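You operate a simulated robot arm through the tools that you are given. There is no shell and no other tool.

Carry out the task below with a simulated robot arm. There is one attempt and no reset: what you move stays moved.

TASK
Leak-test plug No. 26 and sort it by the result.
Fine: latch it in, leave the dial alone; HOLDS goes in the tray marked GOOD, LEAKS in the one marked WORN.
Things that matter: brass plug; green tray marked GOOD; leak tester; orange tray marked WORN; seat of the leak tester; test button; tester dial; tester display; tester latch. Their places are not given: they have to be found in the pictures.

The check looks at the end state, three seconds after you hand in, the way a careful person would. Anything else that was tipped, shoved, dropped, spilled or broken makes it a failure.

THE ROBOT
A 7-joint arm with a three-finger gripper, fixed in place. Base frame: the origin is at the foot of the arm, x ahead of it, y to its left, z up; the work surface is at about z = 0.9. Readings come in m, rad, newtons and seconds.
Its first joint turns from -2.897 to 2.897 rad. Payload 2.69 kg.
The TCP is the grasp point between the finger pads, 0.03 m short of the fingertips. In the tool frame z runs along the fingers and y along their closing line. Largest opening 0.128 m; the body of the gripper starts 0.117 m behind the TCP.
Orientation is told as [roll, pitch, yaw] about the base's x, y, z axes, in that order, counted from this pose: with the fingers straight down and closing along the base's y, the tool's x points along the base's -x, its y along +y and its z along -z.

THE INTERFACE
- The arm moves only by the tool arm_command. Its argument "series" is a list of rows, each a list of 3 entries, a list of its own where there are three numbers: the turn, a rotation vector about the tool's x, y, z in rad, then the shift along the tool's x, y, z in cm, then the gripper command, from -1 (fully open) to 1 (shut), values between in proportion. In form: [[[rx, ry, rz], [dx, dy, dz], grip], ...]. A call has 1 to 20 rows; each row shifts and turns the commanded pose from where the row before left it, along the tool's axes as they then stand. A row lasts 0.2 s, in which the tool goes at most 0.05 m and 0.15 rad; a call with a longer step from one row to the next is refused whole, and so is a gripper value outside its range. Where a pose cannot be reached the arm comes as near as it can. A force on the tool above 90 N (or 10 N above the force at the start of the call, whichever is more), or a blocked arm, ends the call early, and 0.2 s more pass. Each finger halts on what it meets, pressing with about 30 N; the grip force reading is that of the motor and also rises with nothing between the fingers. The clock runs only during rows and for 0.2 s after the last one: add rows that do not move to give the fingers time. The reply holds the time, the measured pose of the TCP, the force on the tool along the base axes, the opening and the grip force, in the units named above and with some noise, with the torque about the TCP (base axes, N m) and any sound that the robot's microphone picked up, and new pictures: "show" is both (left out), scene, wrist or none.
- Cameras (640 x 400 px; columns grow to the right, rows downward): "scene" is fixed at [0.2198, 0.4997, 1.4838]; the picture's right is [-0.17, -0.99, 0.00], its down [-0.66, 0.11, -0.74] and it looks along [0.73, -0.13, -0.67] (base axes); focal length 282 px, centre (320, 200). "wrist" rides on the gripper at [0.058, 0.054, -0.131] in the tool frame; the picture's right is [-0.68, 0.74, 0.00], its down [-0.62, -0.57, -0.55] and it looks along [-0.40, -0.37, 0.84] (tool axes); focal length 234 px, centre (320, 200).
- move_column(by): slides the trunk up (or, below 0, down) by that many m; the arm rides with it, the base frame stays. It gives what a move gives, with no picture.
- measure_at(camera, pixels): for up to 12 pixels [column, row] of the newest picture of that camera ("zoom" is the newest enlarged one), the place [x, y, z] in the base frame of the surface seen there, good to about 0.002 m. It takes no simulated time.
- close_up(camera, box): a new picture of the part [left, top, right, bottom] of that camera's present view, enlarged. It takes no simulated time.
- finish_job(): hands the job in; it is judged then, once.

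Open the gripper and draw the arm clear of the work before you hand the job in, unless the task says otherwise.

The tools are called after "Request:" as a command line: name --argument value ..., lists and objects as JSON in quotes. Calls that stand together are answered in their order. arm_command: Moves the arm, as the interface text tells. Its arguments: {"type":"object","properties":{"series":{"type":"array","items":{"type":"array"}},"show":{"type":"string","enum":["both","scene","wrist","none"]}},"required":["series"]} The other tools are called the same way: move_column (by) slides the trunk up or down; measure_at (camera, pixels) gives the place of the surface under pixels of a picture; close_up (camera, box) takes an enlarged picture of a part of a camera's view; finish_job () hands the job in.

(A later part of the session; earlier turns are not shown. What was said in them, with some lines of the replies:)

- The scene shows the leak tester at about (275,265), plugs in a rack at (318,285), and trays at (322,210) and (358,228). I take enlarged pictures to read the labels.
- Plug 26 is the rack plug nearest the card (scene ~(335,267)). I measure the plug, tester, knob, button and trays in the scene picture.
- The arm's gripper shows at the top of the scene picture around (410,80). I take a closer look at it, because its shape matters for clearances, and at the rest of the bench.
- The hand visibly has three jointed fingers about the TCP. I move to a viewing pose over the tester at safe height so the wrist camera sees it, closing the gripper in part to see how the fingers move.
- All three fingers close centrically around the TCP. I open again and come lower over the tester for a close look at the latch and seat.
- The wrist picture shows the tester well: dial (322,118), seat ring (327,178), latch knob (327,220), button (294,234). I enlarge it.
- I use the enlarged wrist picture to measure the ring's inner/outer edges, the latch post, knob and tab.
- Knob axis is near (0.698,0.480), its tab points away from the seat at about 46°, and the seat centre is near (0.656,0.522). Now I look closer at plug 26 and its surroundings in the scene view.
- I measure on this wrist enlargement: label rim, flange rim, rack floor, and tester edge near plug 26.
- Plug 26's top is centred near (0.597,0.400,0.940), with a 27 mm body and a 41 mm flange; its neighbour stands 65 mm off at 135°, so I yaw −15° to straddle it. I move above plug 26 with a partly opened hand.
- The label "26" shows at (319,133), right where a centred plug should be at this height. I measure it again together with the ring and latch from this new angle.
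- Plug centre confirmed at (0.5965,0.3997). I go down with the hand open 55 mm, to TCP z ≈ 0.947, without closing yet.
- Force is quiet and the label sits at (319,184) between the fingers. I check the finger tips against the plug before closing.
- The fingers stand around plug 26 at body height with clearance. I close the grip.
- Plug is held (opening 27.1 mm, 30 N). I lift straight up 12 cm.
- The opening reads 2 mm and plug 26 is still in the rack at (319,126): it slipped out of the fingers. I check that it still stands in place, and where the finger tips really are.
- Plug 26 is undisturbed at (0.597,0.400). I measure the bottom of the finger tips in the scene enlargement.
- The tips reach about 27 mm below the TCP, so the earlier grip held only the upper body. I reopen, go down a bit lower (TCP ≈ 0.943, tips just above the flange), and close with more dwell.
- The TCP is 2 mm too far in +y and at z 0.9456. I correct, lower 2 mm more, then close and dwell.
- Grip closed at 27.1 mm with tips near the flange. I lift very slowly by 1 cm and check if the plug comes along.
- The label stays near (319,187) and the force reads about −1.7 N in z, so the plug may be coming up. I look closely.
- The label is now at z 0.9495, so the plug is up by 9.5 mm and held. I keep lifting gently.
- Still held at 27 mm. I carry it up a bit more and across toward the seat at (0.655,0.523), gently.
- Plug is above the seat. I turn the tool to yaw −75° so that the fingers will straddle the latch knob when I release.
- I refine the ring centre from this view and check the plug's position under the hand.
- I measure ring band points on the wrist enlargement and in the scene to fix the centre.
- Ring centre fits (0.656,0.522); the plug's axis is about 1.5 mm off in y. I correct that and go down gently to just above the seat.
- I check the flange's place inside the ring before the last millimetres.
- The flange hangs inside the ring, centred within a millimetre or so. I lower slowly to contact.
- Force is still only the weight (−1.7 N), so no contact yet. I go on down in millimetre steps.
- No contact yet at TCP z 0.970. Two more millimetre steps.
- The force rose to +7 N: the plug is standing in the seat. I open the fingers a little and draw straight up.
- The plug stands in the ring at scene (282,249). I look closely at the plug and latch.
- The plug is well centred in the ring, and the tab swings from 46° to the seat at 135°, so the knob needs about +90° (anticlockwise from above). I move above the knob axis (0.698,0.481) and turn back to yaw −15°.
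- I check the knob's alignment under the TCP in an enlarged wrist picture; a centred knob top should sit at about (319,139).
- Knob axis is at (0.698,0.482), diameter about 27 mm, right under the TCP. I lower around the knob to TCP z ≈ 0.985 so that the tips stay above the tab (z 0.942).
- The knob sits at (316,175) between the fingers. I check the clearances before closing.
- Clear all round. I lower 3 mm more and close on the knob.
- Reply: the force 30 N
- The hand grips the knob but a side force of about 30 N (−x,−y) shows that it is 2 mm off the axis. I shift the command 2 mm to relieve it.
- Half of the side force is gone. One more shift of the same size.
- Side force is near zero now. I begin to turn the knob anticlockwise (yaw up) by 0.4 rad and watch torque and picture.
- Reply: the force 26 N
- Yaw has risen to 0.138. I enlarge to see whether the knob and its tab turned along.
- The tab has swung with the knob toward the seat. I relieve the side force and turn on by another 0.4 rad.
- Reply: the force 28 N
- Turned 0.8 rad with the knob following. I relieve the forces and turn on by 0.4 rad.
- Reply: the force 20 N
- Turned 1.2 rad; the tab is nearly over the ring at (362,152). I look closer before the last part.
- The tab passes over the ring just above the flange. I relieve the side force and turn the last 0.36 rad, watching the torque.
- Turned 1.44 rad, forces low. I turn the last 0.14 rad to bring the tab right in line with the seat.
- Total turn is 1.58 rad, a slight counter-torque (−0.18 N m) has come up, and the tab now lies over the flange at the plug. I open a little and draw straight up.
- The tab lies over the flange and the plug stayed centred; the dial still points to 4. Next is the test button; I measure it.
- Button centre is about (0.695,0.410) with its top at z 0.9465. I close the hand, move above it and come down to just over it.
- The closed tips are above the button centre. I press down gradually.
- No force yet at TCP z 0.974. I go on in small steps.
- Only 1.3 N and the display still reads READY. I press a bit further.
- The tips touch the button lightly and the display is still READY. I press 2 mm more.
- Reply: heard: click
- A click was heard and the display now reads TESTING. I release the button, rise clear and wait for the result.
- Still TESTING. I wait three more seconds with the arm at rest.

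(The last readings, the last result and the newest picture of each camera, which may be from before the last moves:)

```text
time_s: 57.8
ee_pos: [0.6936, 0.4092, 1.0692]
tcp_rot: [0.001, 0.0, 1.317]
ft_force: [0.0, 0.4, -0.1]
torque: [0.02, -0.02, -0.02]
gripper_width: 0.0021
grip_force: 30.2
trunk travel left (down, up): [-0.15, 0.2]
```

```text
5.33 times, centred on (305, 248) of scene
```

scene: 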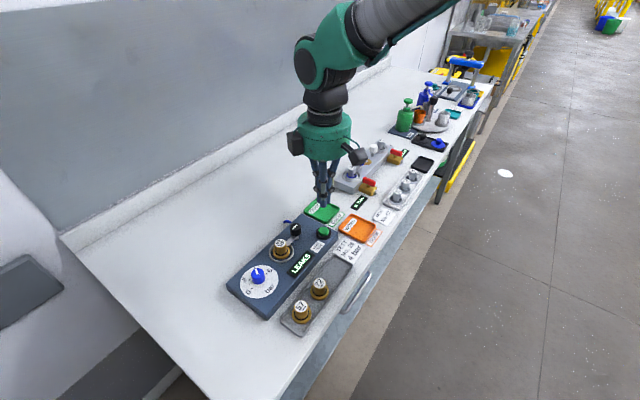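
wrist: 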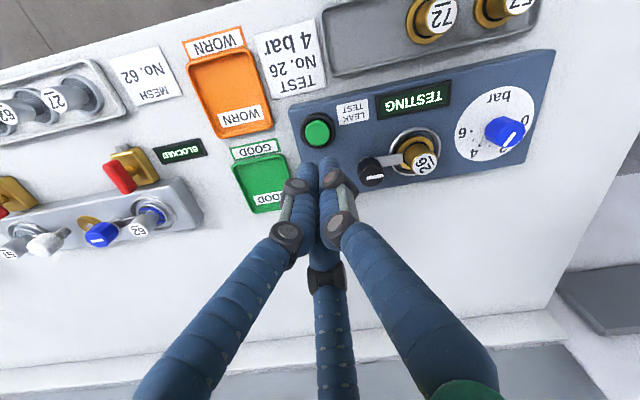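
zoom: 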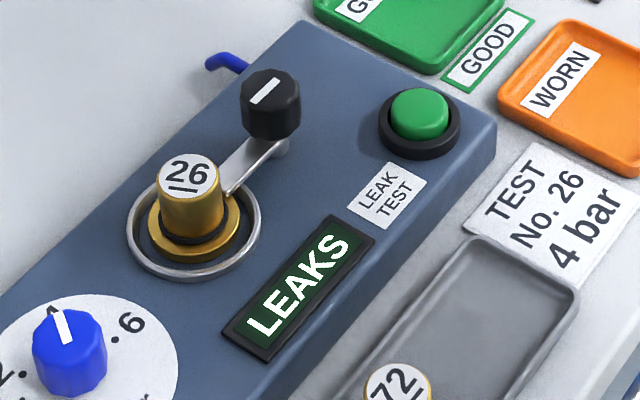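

The display reads LEAKS, so plug 26 goes to the orange WORN tray. First I open the latch: back over the knob (axis ≈ (0.697,0.480)) with a 45 mm opening and down around it.

Request:
arm_command --series '[[[0, 0, 0], [-3.44, 0.735, 0], 0.3], [[0, 0, 0], [-3.44, 0.735, 0], 0.3], [[0, 0, 0], [0, 0, 0], 0.3], [[0, 0, 0], [0, 0, 3], 0.3], [[0, 0, 0], [0, 0, 3], 0.3], [[0, 0, 0], [0, 0, 1], 0.3], [[0, 0, 0], [0, 0, 0], 0.3]]'

Request:
close_up --camera "scene" --box '[255, 185, 335, 265]'

Request:
close_up --camera "wrist" --box '[270, 90, 420, 220]'

```text
time_s: 59.4
ee_pos: [0.6971, 0.4814, 0.9971]
tcp_rot: [-0.001, 0.001, 1.317]
ft_force: [0.0, -0.1, -0.7]
torque: [-0.04, 0.0, 0.0]
gripper_width: 0.0449
grip_force: 0.0
trunk travel left (down, up): [-0.15, 0.2]
```

scene: 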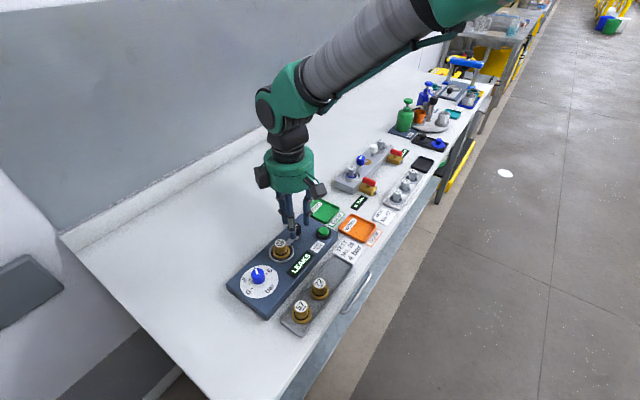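
wrist: 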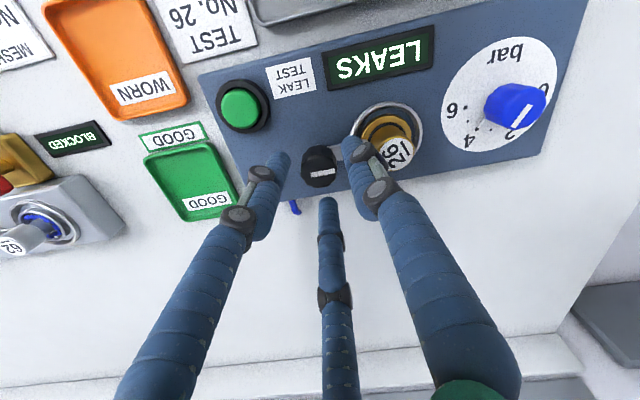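

```text
5.00 times, centred on (295, 225) of scene
```

zoom: 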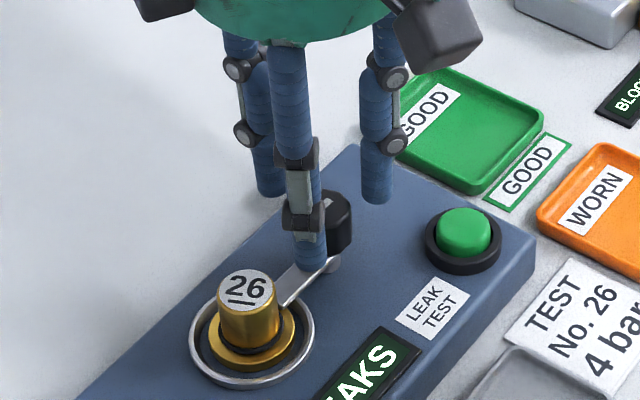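

```text
3.08 times, centred on (345, 155) of wrist
```

zoom: 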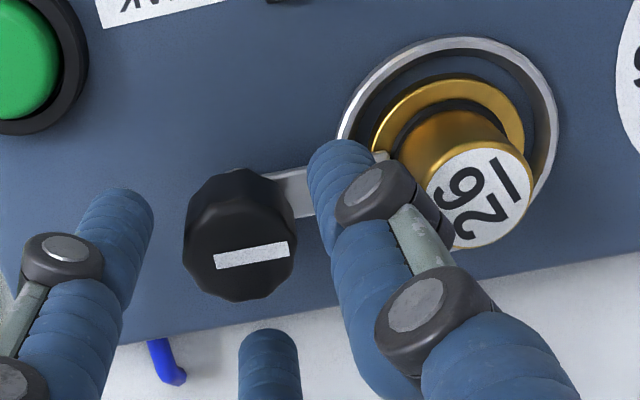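

The fingers surround the knob, with the nearest one clear of the plug. I go down 13 mm and close on the knob.

Request:
arm_command --series '[[[0, 0, 0], [0, 0, 0.7], 0.3], [[0, 0, 0], [0, 0, 0.6], 0.3], [[0, 0, 0], [0, 0, 0], 0.45], [[0, 0, 0], [0, 0, 0], 1], [[0, 0, 0], [0, 0, 0], 1], [[0, 0, 0], [0, 0, 0], 1]]' --show "none"

```text
time_s: 60.8
ee_pos: [0.6967, 0.4804, 0.9842]
tcp_rot: [0.001, 0.002, 1.319]
ft_force: [-0.9, -0.1, -0.3]
torque: [-0.12, 0.01, 0.0]
gripper_width: 0.0274
grip_force: 44.6
trunk travel left (down, up): [-0.15, 0.2]
```

Gripped dead centre with no side force. I turn the knob back clockwise, first 0.64 rad.

Request:
arm_command --series '[[[0, 0, 0.08], [0, 0, 0], 1], [[0, 0, 0.08], [0, 0, 0], 1], [[0, 0, 0.08], [0, 0, 0], 1], [[0, 0, 0.08], [0, 0, 0], 1], [[0, 0, 0.08], [0, 0, 0], 1], [[0, 0, 0.08], [0, 0, 0], 1], [[0, 0, 0.08], [0, 0, 0], 1], [[0, 0, 0.08], [0, 0, 0], 1]]'

Request:
close_up --camera "scene" --box '[255, 185, 335, 265]'

```text
time_s: 62.6
ee_pos: [0.6977, 0.4796, 0.9841]
tcp_rot: [0.0, 0.003, 0.678]
ft_force: [1.4, 0.0, -6.6]
torque: [0.19, -0.22, -0.03]
gripper_width: 0.0271
grip_force: 44.6
trunk travel left (down, up): [-0.15, 0.2]
```

scene: 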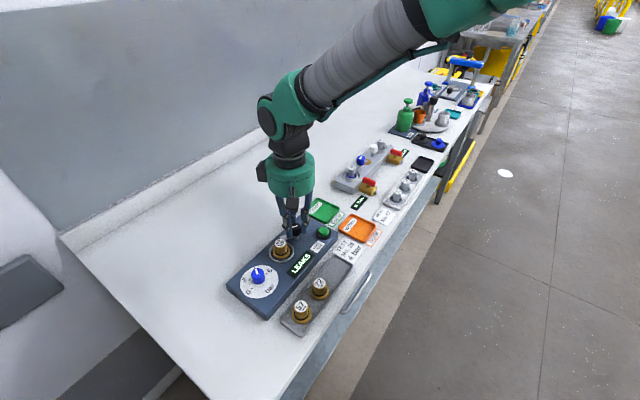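
wrist: 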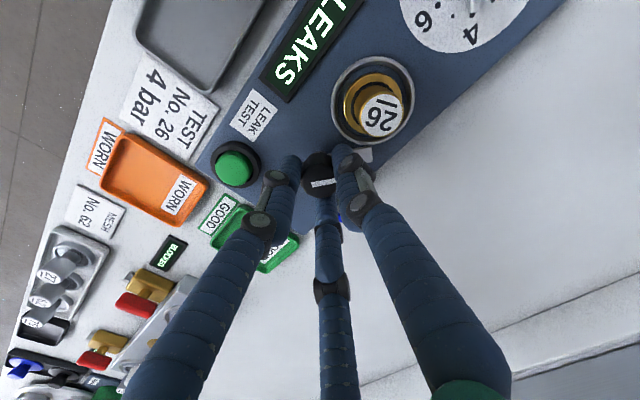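

```text
5.00 times, centred on (295, 225) of scene
```

zoom: 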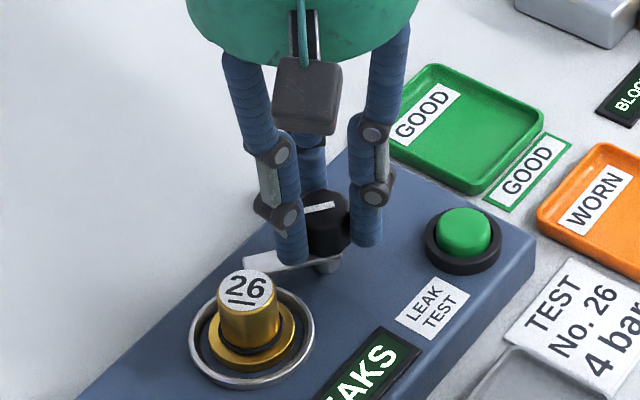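

The tab swings away from the plug with low forces. I turn the remaining 0.92 rad back to the latch's first position.

Request:
arm_command --series '[[[0, 0, 0.08], [0, 0, 0], 1], [[0, 0, 0.08], [0, 0, 0], 1], [[0, 0, 0.08], [0, 0, 0], 1], [[0, 0, 0.08], [0, 0, 0], 1], [[0, 0, 0.08], [0, 0, 0], 1], [[0, 0, 0.08], [0, 0, 0], 1], [[0, 0, 0.08], [0, 0, 0], 1], [[0, 0, 0.08], [0, 0, 0], 1], [[0, 0, 0.08], [0, 0, 0], 1], [[0, 0, 0.08], [0, 0, 0], 1], [[0, 0, 0.08], [0, 0, 0], 1], [[0, 0, 0.05], [0, 0, 0], 1], [[0, 0, 0], [0, 0, 0], 1]]'

Request:
close_up --camera "scene" --box '[255, 185, 335, 265]'

```text
time_s: 65.4
ee_pos: [0.6965, 0.4817, 0.9839]
tcp_rot: [0.0, 0.001, -0.25]
ft_force: [0.4, -5.2, -14.6]
torque: [-0.27, 0.1, 0.18]
gripper_width: 0.0273
grip_force: 44.9
trunk travel left (down, up): [-0.15, 0.2]
```

scene: 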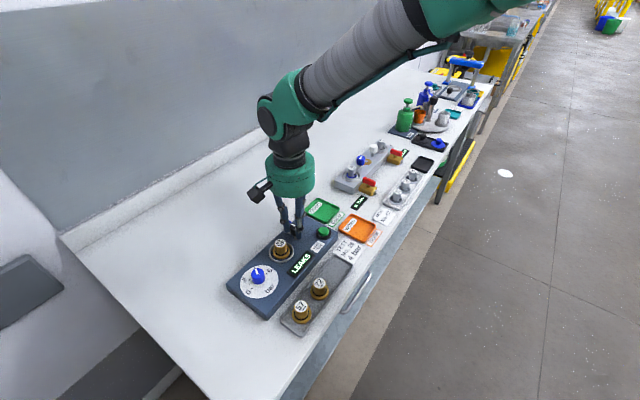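
wrist: 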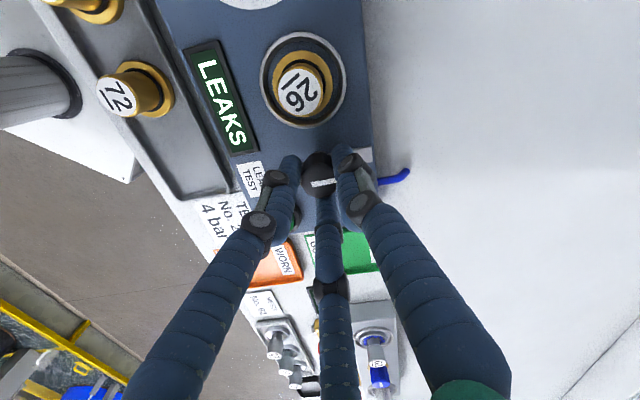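

```text
5.00 times, centred on (295, 225) of scene
```

zoom: 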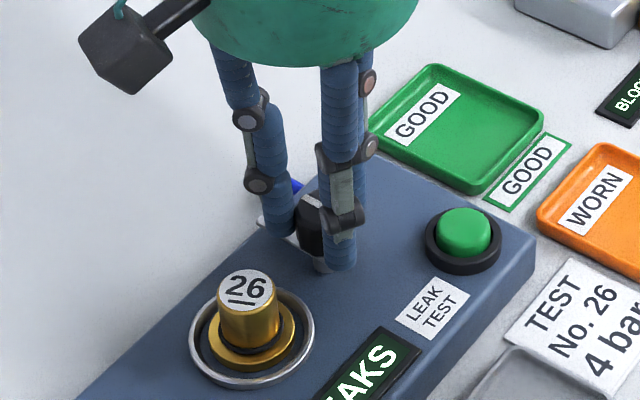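

The latch is back at its first stop (counter-torque +0.18). I release, rise, turn to yaw −75° and move over the plug.

Request:
arm_command --series '[[[0, 0, 0], [0, 0, 0], 0.25], [[0, 0, 0], [0, 0, 0], 0.25], [[0, 0, 0], [0, 0, -1], 0.25], [[0, 0, 0], [0, 0, -3], 0.25], [[0, 0, 0], [0, 0, -3], 0.25], [[0, 0, 0], [0, 0, -2], 0.25], [[0, 0, 0.133], [0, 0, 0], 0.25], [[0, 0, 0.133], [0, 0, 0], 0.25], [[0, 0, 0.133], [0, 0, 0], 0.25], [[0, 0, 0.133], [0, 0, 0], 0.25], [[0, 0, 0.133], [0, 0, 0], 0.25], [[0, 0, 0.133], [0, 0, 0], 0.25], [[0, 0, 0.133], [0, 0, 0], 0.25], [[0, 0, 0.129], [0, 0, 0], 0.25], [[0, 0, 0], [2.54, -1.46, 0], 0.25], [[0, 0, 0], [2.54, -1.46, 0], 0.25], [[0, 0, 0], [0, 0, 0], 0.25]]'

```text
time_s: 69.0
ee_pos: [0.6557, 0.5225, 1.076]
tcp_rot: [0.001, 0.0, -1.31]
ft_force: [0.1, 0.1, -1.1]
torque: [-0.02, -0.07, -0.01]
gripper_width: 0.0479
grip_force: 0.1
trunk travel left (down, up): [-0.15, 0.2]
```

scene: 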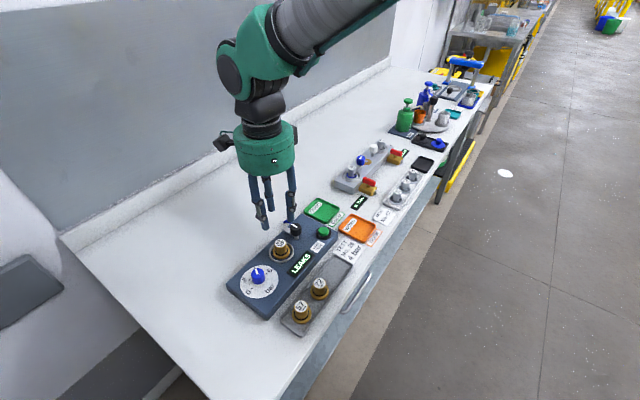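
wrist: 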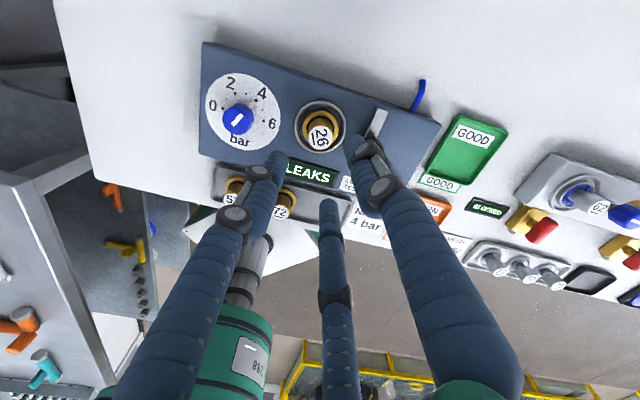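

I check the plug's top position under the hand and that the latch tab is clear.

Request:
close_up --camera "wrist" --box '[270, 80, 400, 190]'

Request:
measure_at --camera "wrist" --pixels '[[320, 134], [311, 136], [330, 133], [320, 125], [321, 145]]'

```text
3.64 times, centred on (335, 135) of wrist
```

zoom: 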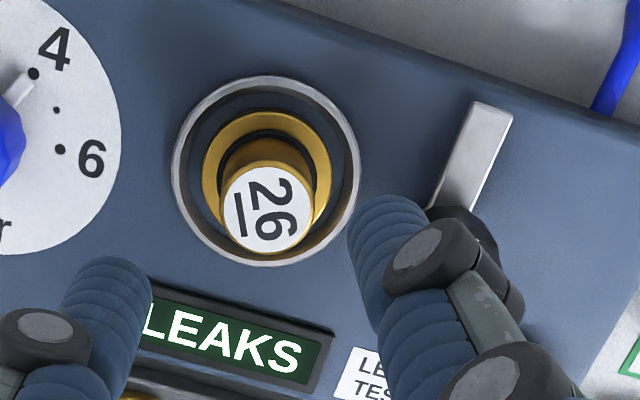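

```text
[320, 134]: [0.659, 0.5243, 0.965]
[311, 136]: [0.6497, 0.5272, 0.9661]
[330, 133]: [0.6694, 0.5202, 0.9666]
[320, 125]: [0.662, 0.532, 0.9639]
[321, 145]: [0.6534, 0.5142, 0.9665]
```

The plug top is centred near (0.657,0.522) and the tab is clear. I correct by 1 mm and go down to the earlier grip height (TCP z ≈ 0.969).

Request:
arm_command --series '[[[0, 0, 0], [-0.03, 0.12, 3], 0.2], [[0, 0, 0], [0, 0, 3], 0.2], [[0, 0, 0], [0, 0, 2.5], 0.2], [[0, 0, 0], [0, 0, 1.5], 0.2], [[0, 0, 0], [0, 0, 0.6], 0.2], [[0, 0, 0], [0, 0, 0], 0.2]]'

Request:
close_up --camera "scene" --box '[250, 195, 330, 275]'

Request:
close_up --camera "wrist" --box '[250, 90, 400, 230]'

```text
time_s: 70.4
ee_pos: [0.6558, 0.5236, 0.9682]
tcp_rot: [0.001, -0.001, -1.31]
ft_force: [0.4, 0.7, 0.4]
torque: [0.0, 0.0, 0.0]
gripper_width: 0.0509
grip_force: 0.0
trunk travel left (down, up): [-0.15, 0.2]
```

scene: 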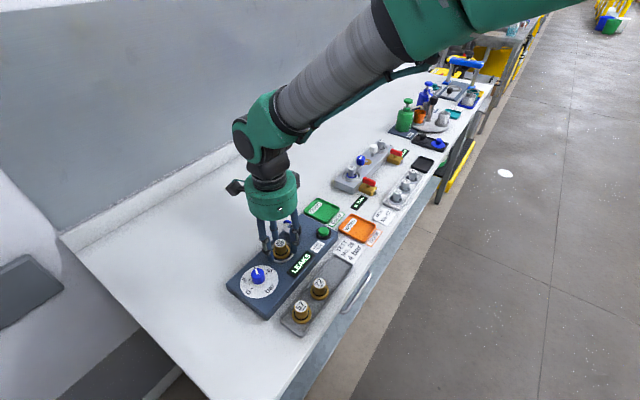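
wrist: 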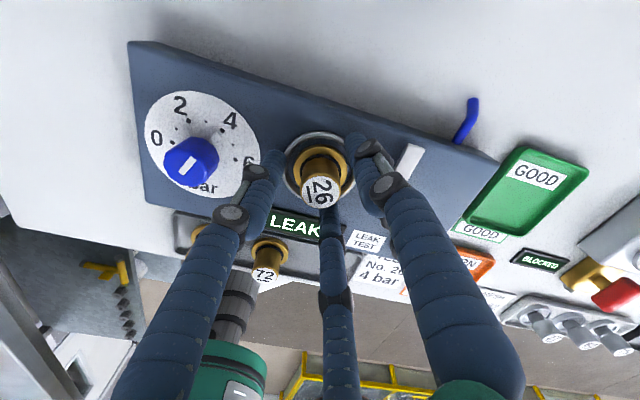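

```text
5.00 times, centred on (290, 235) of scene
```

zoom: 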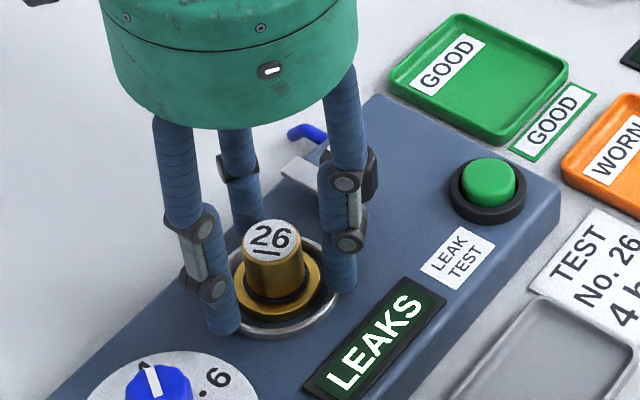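

```text
2.86 times, centred on (325, 160) of wrist
```

zoom: 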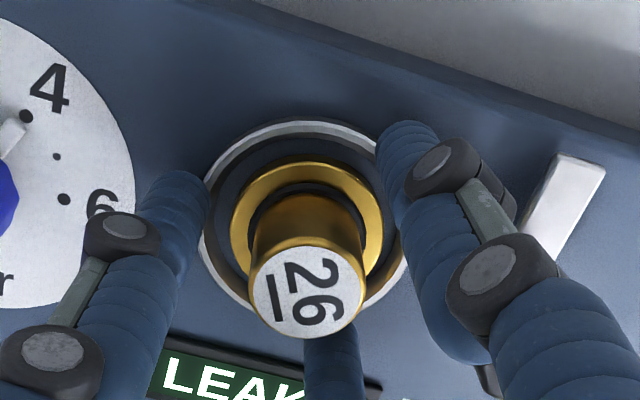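

The plug is well between the fingers. I close with dwell.

Request:
arm_command --series '[[[0, 0, 0], [0, 0, 0], 0.4], [[0, 0, 0], [0, 0, 0], 1], [[0, 0, 0], [0, 0, 0], 1], [[0, 0, 0], [0, 0, 0], 1], [[0, 0, 0], [0, 0, 0], 1]]' --show "none"

Request:
arm_command --series '[[[0, 0, 0], [0, 0, -0.2], 1], [[0, 0, 0], [0, 0, -0.2], 1], [[0, 0, 0], [0, 0, -0.2], 1], [[0, 0, 0], [0, 0, -0.2], 1], [[0, 0, 0], [0, 0, -0.2], 1]]'

```text
time_s: 71.6
ee_pos: [0.6572, 0.5232, 0.9679]
tcp_rot: [0.001, 0.0, -1.309]
ft_force: [0.6, 0.3, 0.3]
torque: [0.06, 0.0, 0.01]
gripper_width: 0.0266
grip_force: 29.9
trunk travel left (down, up): [-0.15, 0.2]
```

```text
time_s: 72.8
ee_pos: [0.658, 0.5218, 0.9796]
tcp_rot: [0.0, -0.001, -1.311]
ft_force: [-0.1, 0.8, -2.1]
torque: [0.0, 0.01, -0.01]
gripper_width: 0.0268
grip_force: 29.8
trunk travel left (down, up): [-0.15, 0.2]
```

scene: 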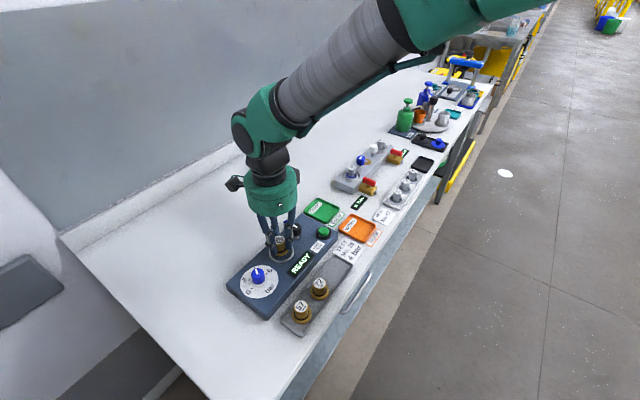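
wrist: 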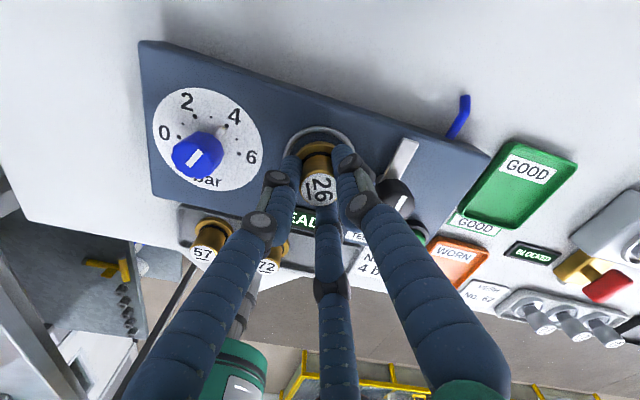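

The plug is held and lifted (the display has gone back to READY). I keep lifting gently to a safe height.

Request:
arm_command --series '[[[0, 0, 0], [0, 0, -0.3], 1], [[0, 0, 0], [0, 0, -0.4], 1], [[0, 0, 0], [0, 0, -0.5], 1], [[0, 0, 0], [0, 0, -0.5], 1], [[0, 0, 0], [0, 0, -0.6], 1], [[0, 0, 0], [0, 0, -0.6], 1], [[0, 0, 0], [0, 0, -0.6], 1], [[0, 0, 0], [0, 0, -0.6], 1], [[0, 0, 0], [0, 0, -0.6], 1], [[0, 0, 0], [0, 0, -0.6], 1], [[0, 0, 0], [0, 0, -0.6], 1], [[0, 0, 0], [0, 0, -0.6], 1], [[0, 0, 0], [0, 0, -0.6], 1], [[0, 0, 0], [0, 0, -0.5], 1], [[0, 0, 0], [0, 0, -0.4], 1], [[0, 0, 0], [0, 0, -0.2], 1]]'

```text
time_s: 76.2
ee_pos: [0.6564, 0.5217, 1.0621]
tcp_rot: [0.0, 0.0, -1.311]
ft_force: [-0.2, -0.2, -1.2]
torque: [-0.01, -0.02, -0.02]
gripper_width: 0.0267
grip_force: 30.0
trunk travel left (down, up): [-0.15, 0.2]
```

scene: 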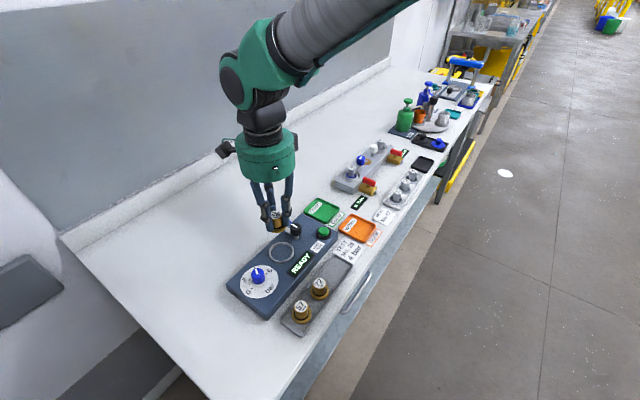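
wrist: 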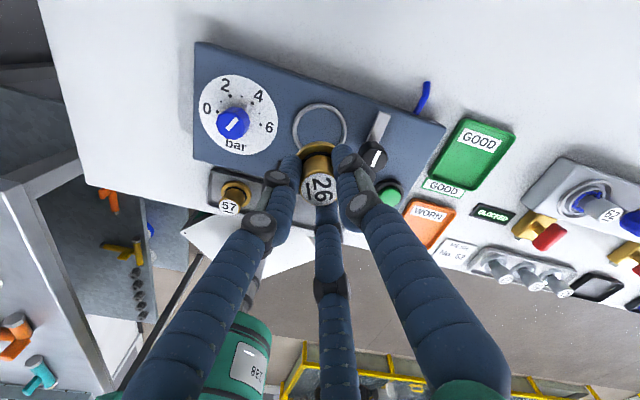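

The plug is safe at TCP z 1.062. I locate the orange WORN tray exactly.

Request:
close_up --camera "scene" --box '[300, 190, 400, 260]'

Request:
measure_at --camera "zoom" --pixels '[[376, 240], [255, 222], [340, 165], [485, 217], [420, 282], [445, 225], [380, 270], [390, 200], [330, 210], [500, 270], [275, 135], [410, 250]]'

```text
5.71 times, centred on (350, 225) of scene
```

zoom: 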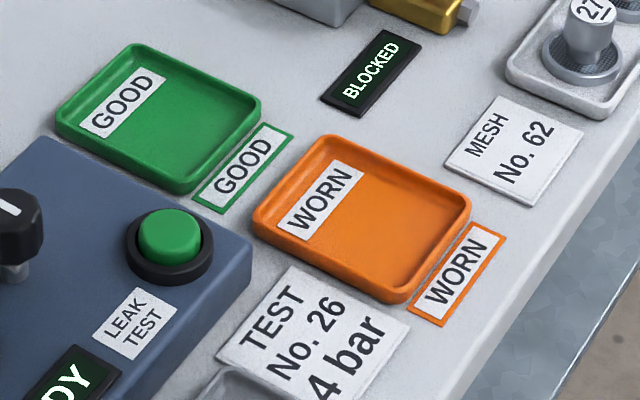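

```text
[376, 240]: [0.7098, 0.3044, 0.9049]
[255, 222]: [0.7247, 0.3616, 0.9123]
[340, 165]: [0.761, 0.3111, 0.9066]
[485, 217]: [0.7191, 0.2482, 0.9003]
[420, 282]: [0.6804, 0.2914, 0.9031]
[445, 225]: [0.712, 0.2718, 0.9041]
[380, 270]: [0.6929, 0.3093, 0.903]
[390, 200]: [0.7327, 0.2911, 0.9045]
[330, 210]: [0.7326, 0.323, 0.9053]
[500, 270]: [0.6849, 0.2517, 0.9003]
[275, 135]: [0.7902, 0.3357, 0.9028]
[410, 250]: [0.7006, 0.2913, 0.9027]
```

The tray's floor centre is about (0.723,0.307,0.904), its sides lie along −42° and 48°. I carry the plug over there gently.

Request:
arm_command --series '[[[0, 0, 0], [-0.4, 0.016, 0], 1], [[0, 0, 0], [-0.8, 0.032, 0], 1], [[0, 0, 0], [-1.2, 0.048, 0], 1], [[0, 0, 0], [-1.362, 0.0545, 0], 1], [[0, 0, 0], [-1.362, 0.0545, 0], 1], [[0, 0, 0], [-1.362, 0.0545, 0], 1], [[0, 0, 0], [-1.362, 0.0545, 0], 1], [[0, 0, 0], [-1.362, 0.0545, 0], 1], [[0, 0, 0], [-1.362, 0.0545, 0], 1], [[0, 0, 0], [-1.362, 0.0545, 0], 1], [[0, 0, 0], [-1.362, 0.0545, 0], 1], [[0, 0, 0], [-1.362, 0.0545, 0], 1], [[0, 0, 0], [-1.362, 0.0545, 0], 1], [[0, 0, 0], [-1.362, 0.0545, 0], 1], [[0, 0, 0], [-1.362, 0.0545, 0], 1], [[0, 0, 0], [-1.362, 0.0545, 0], 1], [[0, 0, 0], [-1.2, 0.048, 0], 1], [[0, 0, 0], [-0.8, 0.032, 0], 1], [[0, 0, 0], [-0.4, 0.016, 0], 1]]'

```text
time_s: 80.2
ee_pos: [0.7234, 0.3072, 1.0611]
tcp_rot: [0.0, 0.0, -1.312]
ft_force: [-0.6, 0.2, -1.9]
torque: [-0.01, -0.03, -0.02]
gripper_width: 0.0268
grip_force: 30.2
trunk travel left (down, up): [-0.15, 0.2]
```

scene: 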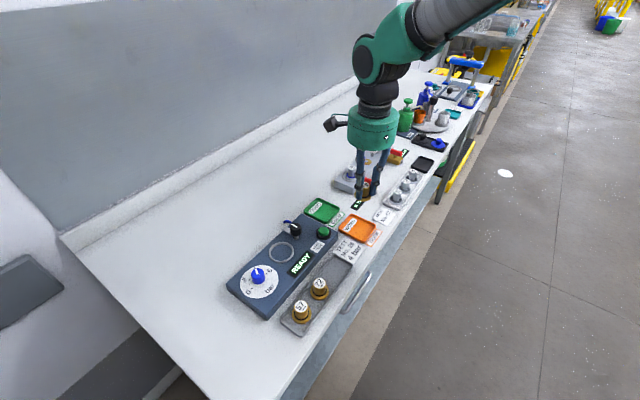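
wrist: 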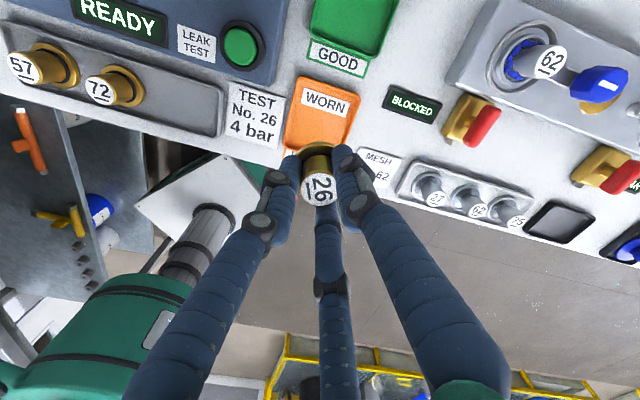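

The plug is above the orange tray. I turn to yaw −42° so the fingers have the most room inside the tray, and lower part of the way.

Request:
arm_command --series '[[[0, 0, -0.05], [0, 0, 0.2], 1], [[0, 0, -0.066], [0, 0, 0.4], 1], [[0, 0, -0.066], [0, 0, 0.6], 1], [[0, 0, -0.066], [0, 0, 0.6], 1], [[0, 0, -0.066], [0, 0, 0.6], 1], [[0, 0, -0.066], [0, 0, 0.6], 1], [[0, 0, -0.066], [0, 0, 0.6], 1], [[0, 0, -0.066], [0, 0, 0.6], 1], [[0, 0, -0.064], [0, 0, 0.6], 1], [[0, 0, 0], [0, 0, 0.6], 1], [[0, 0, 0], [0, 0, 0.6], 1], [[0, 0, 0], [0, 0, 0.6], 1], [[0, 0, 0], [0, 0, 0.6], 1], [[0, 0, 0], [0, 0, 0.4], 1], [[0, 0, 0], [0, 0, 0.2], 1], [[0, 0, 0], [0, 0, 0], 1]]'

Request:
close_up --camera "scene" --box '[310, 180, 400, 260]'

Request:
close_up --camera "wrist" --box '[240, 60, 400, 220]'

```text
time_s: 83.6
ee_pos: [0.7236, 0.3066, 0.9837]
tcp_rot: [-0.002, 0.0, -0.735]
ft_force: [-0.9, -0.6, -2.2]
torque: [-0.04, 0.02, -0.01]
gripper_width: 0.0266
grip_force: 30.3
trunk travel left (down, up): [-0.15, 0.2]
```

scene: 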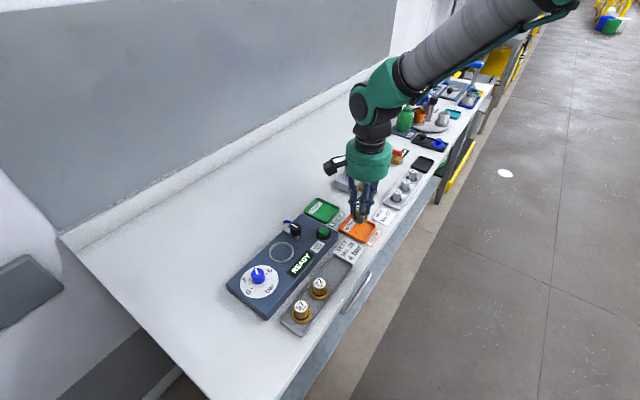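
wrist: 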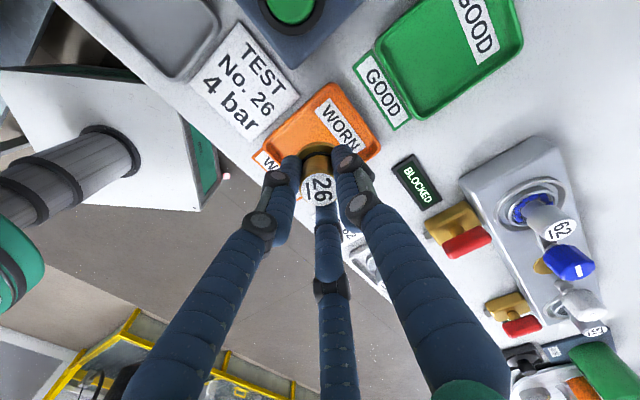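

```text
5.00 times, centred on (355, 220) of scene
```

zoom: 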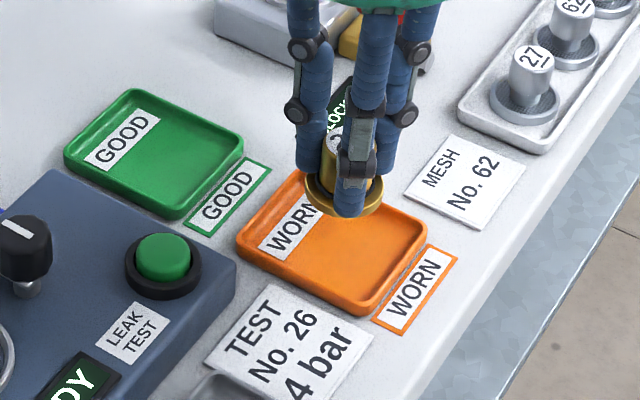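

```text
2.50 times, centred on (320, 140) of wrist
```

zoom: 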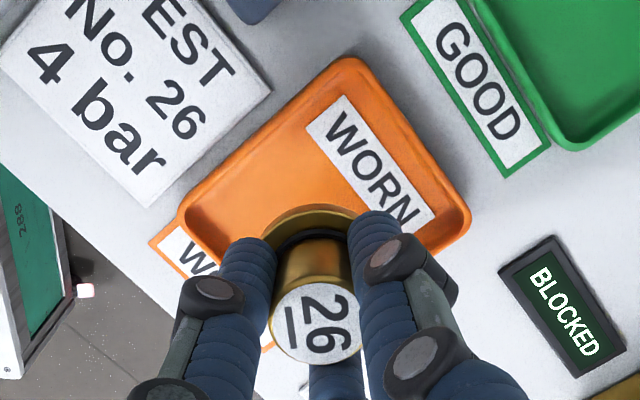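

The plug hangs over the tray centre. I lower it to just above the tray floor.

Request:
arm_command --series '[[[0, 0, 0], [0, 0, 0.3], 1], [[0, 0, 0], [0, 0, 0.5], 1], [[0, 0, 0], [0, 0, 0.6], 1], [[0, 0, 0], [0, 0, 0.6], 1], [[0, 0, 0], [0, 0, 0.6], 1], [[0, 0, 0], [0, 0, 0.5], 1], [[0, 0, 0], [0, 0, 0.3], 1], [[0, 0, 0], [0, 0, 0.2], 1], [[0, 0, 0], [0, 0, 0], 1]]'

Request:
close_up --camera "scene" --box '[310, 190, 400, 260]'

Request:
close_up --camera "wrist" --box '[220, 80, 400, 230]'

```text
time_s: 85.6
ee_pos: [0.7244, 0.3049, 0.9477]
tcp_rot: [0.0, -0.002, -0.734]
ft_force: [0.3, -0.2, -2.0]
torque: [0.01, 0.04, -0.01]
gripper_width: 0.0265
grip_force: 29.9
trunk travel left (down, up): [-0.15, 0.2]
```

scene: 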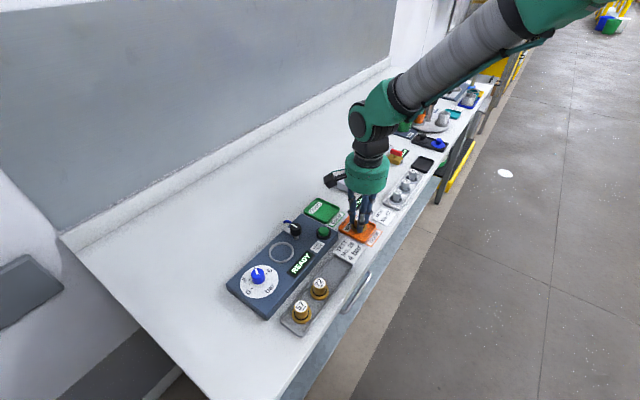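
wrist: 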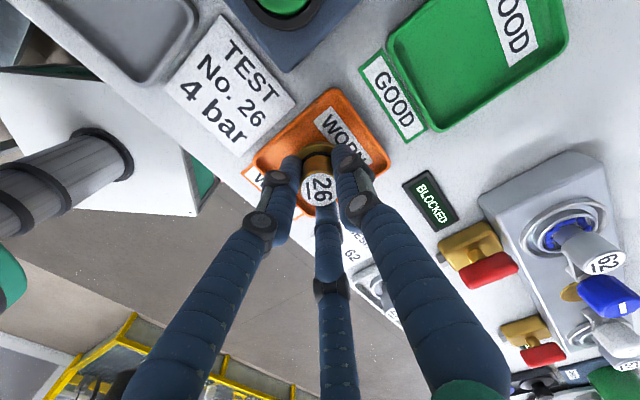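

```text
5.71 times, centred on (355, 225) of scene
```

zoom: 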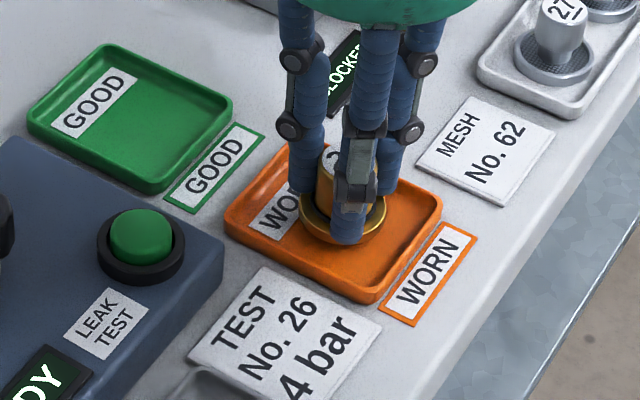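

```text
2.67 times, centred on (310, 155) of wrist
```

zoom: 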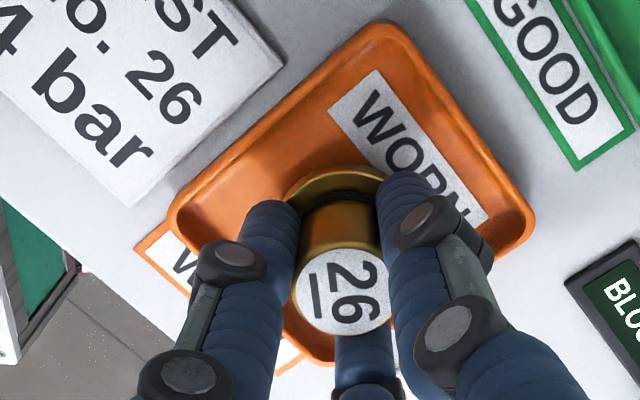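

The flange is inside the tray, nearly centred and a few millimetres above its floor. I lower in small steps until contact.

Request:
arm_command --series '[[[0, 0, 0], [0, 0, 0.2], 1], [[0, 0, 0], [0, 0, 0.15], 1], [[0, 0, 0], [0, 0, 0], 1]]' --show "none"

Request:
arm_command --series '[[[0, 0, 0], [0, 0, 0.1], 1], [[0, 0, 0], [0, 0, 0], 1]]' --show "none"

```text
time_s: 86.4
ee_pos: [0.7228, 0.307, 0.943]
tcp_rot: [0.001, -0.001, -0.737]
ft_force: [-0.2, -0.6, -1.5]
torque: [0.01, 0.0, 0.02]
gripper_width: 0.0265
grip_force: 30.5
trunk travel left (down, up): [-0.15, 0.2]
```

```text
time_s: 87.0
ee_pos: [0.7235, 0.307, 0.9412]
tcp_rot: [-0.001, 0.0, -0.734]
ft_force: [0.5, 0.3, -1.3]
torque: [-0.01, 0.02, 0.02]
gripper_width: 0.0265
grip_force: 29.8
trunk travel left (down, up): [-0.15, 0.2]
```

No contact yet at TCP z 0.941. One more millimetre at a time.

Request:
arm_command --series '[[[0, 0, 0], [0, 0, 0.1], 1], [[0, 0, 0], [0, 0, 0], 1]]' --show "none"

```text
time_s: 87.6
ee_pos: [0.7231, 0.3063, 0.9423]
tcp_rot: [0.002, 0.001, -0.735]
ft_force: [-0.3, -0.8, 6.1]
torque: [0.0, 0.17, 0.05]
gripper_width: 0.0268
grip_force: 29.8
trunk travel left (down, up): [-0.15, 0.2]
```

The force rose to +6 N: the plug stands on the tray floor. I open only a little (to 37 mm) so that the fingers stay inside the rim, then rise straight up.

Request:
arm_command --series '[[[0, 0, 0], [0, 0, 0], 0.6], [[0, 0, 0], [0, 0, 0], 0.43], [[0, 0, 0], [0, 0, 0], 0.43], [[0, 0, 0], [0, 0, -0.5], 0.43], [[0, 0, 0], [0, 0, -1], 0.43], [[0, 0, 0], [0, 0, -2], 0.43], [[0, 0, 0], [0, 0, -3], 0.43], [[0, 0, 0], [0, 0, -4], 0.43], [[0, 0, 0], [0, 0, -4], 0.43], [[0, 0, 0], [0, 0, 0], 0.43]]'

Request:
close_up --camera "scene" --box '[230, 185, 410, 335]'

Request:
close_up --camera "wrist" --box '[220, 50, 400, 210]'

```text
time_s: 89.8
ee_pos: [0.7233, 0.3051, 1.0862]
tcp_rot: [0.002, 0.0, -0.735]
ft_force: [-0.4, 0.1, 0.1]
torque: [0.03, -0.02, -0.03]
gripper_width: 0.0366
grip_force: 0.0
trunk travel left (down, up): [-0.15, 0.2]
```

scene: 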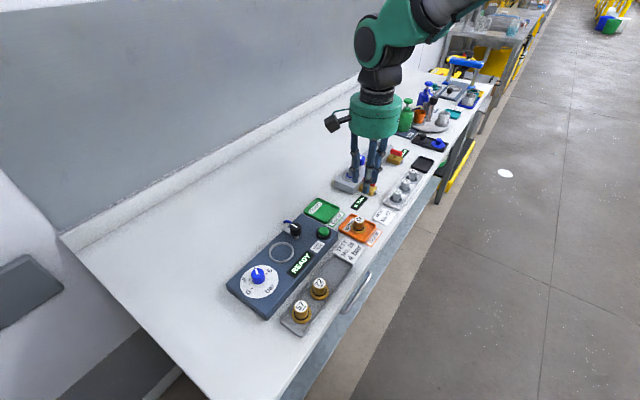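
wrist: 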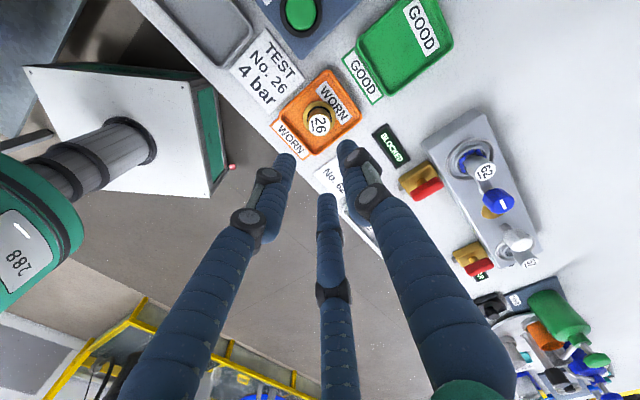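

```text
2.67 times, centred on (320, 260) of scene
```

zoom: 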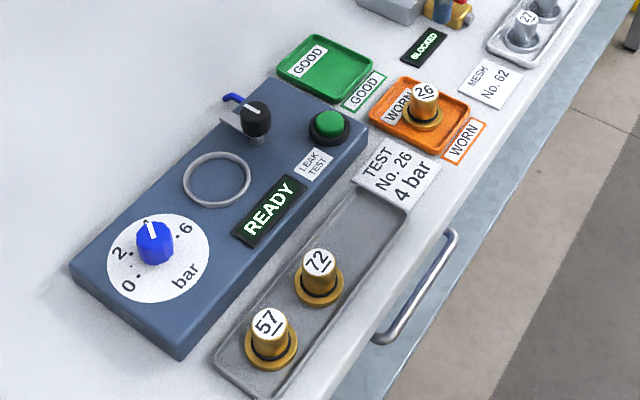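

```text
2.50 times, centred on (310, 130) of wrist
```

zoom: 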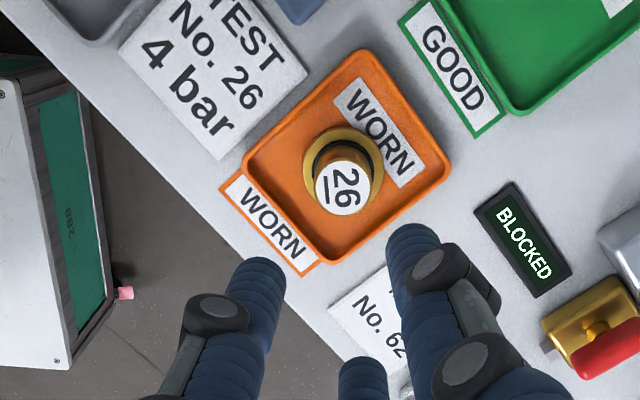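

Plug 26 stands centred in the orange WORN tray; the tester, dial (still at 4), latch and other plugs are as they were. I rise to a clear height and open the hand fully.

Request:
arm_command --series '[[[0, 0, 0], [0, 0, -4], 0.43], [[0, 0, 0], [0, 0, -4], 0.43], [[0, 0, 0], [0, 0, -4], 0], [[0, 0, 0], [0, 0, -4], -1], [[0, 0, 0], [0, 0, -2], -1], [[0, 0, 0], [0, 0, 0], -1], [[0, 0, 0], [0, 0, 0], -1]]'

Request:
close_up --camera "scene" --box '[310, 100, 490, 260]'

```text
time_s: 91.4
ee_pos: [0.724, 0.3075, 1.267]
tcp_rot: [-0.001, -0.001, -0.735]
ft_force: [-0.1, 0.4, -0.2]
torque: [-0.01, 0.01, 0.01]
gripper_width: 0.128
grip_force: 0.0
trunk travel left (down, up): [-0.15, 0.2]
```

scene: 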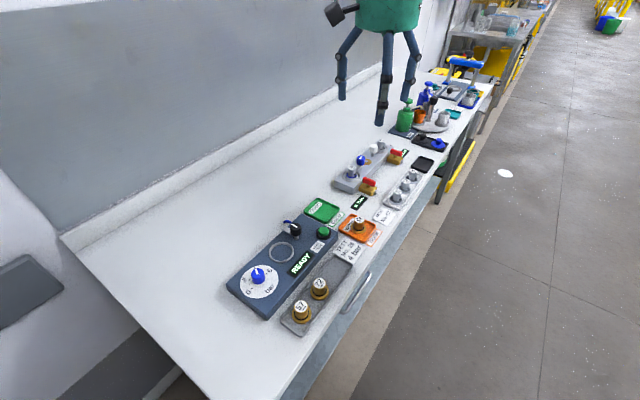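
wrist: 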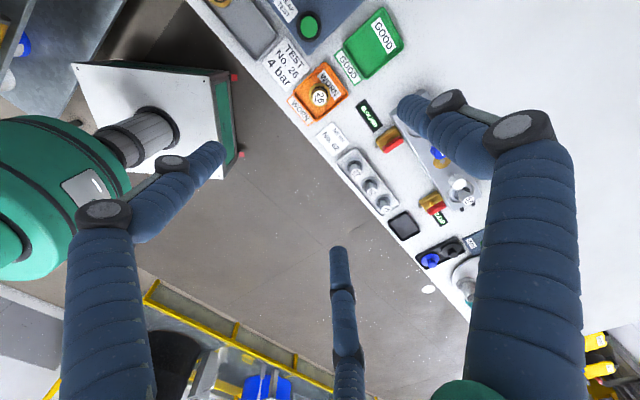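

```text
2.50 times, centred on (400, 180) of scene
```

zoom: 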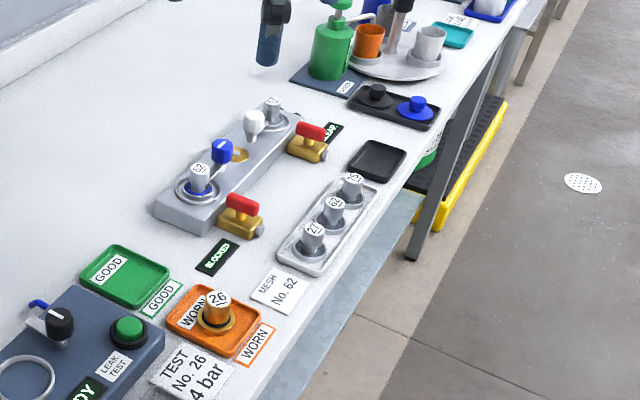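

Plug 26 stands upright in the WORN tray at scene (358,224). The hand is open and the arm is well clear at z 1.267. Nothing else on the bench has moved, so I hand the job in.

Request:
finish_job

```text
The job is handed in.
```

Plug No. 26 tested **LEAKS** and now stands upright in the orange tray marked WORN. The job is handed in; no verdict has come back yet.

- **Test:** I seated the plug, turned the latch until its tab lay over the plug's flange, and pressed the test button. The display went from TESTING to LEAKS. I never touched the dial; it still points to 4 bar, as the card asks.
- **Slip:** On my first try at lifting the plug from the rack, it slipped out of the fingers. It stayed upright in its place, and the second, lower grip held.
- **End state:** The latch is back at its starting position and the tester reads READY. The last pictures show nothing else moved. The gripper is open and the arm is well clear of the bench.
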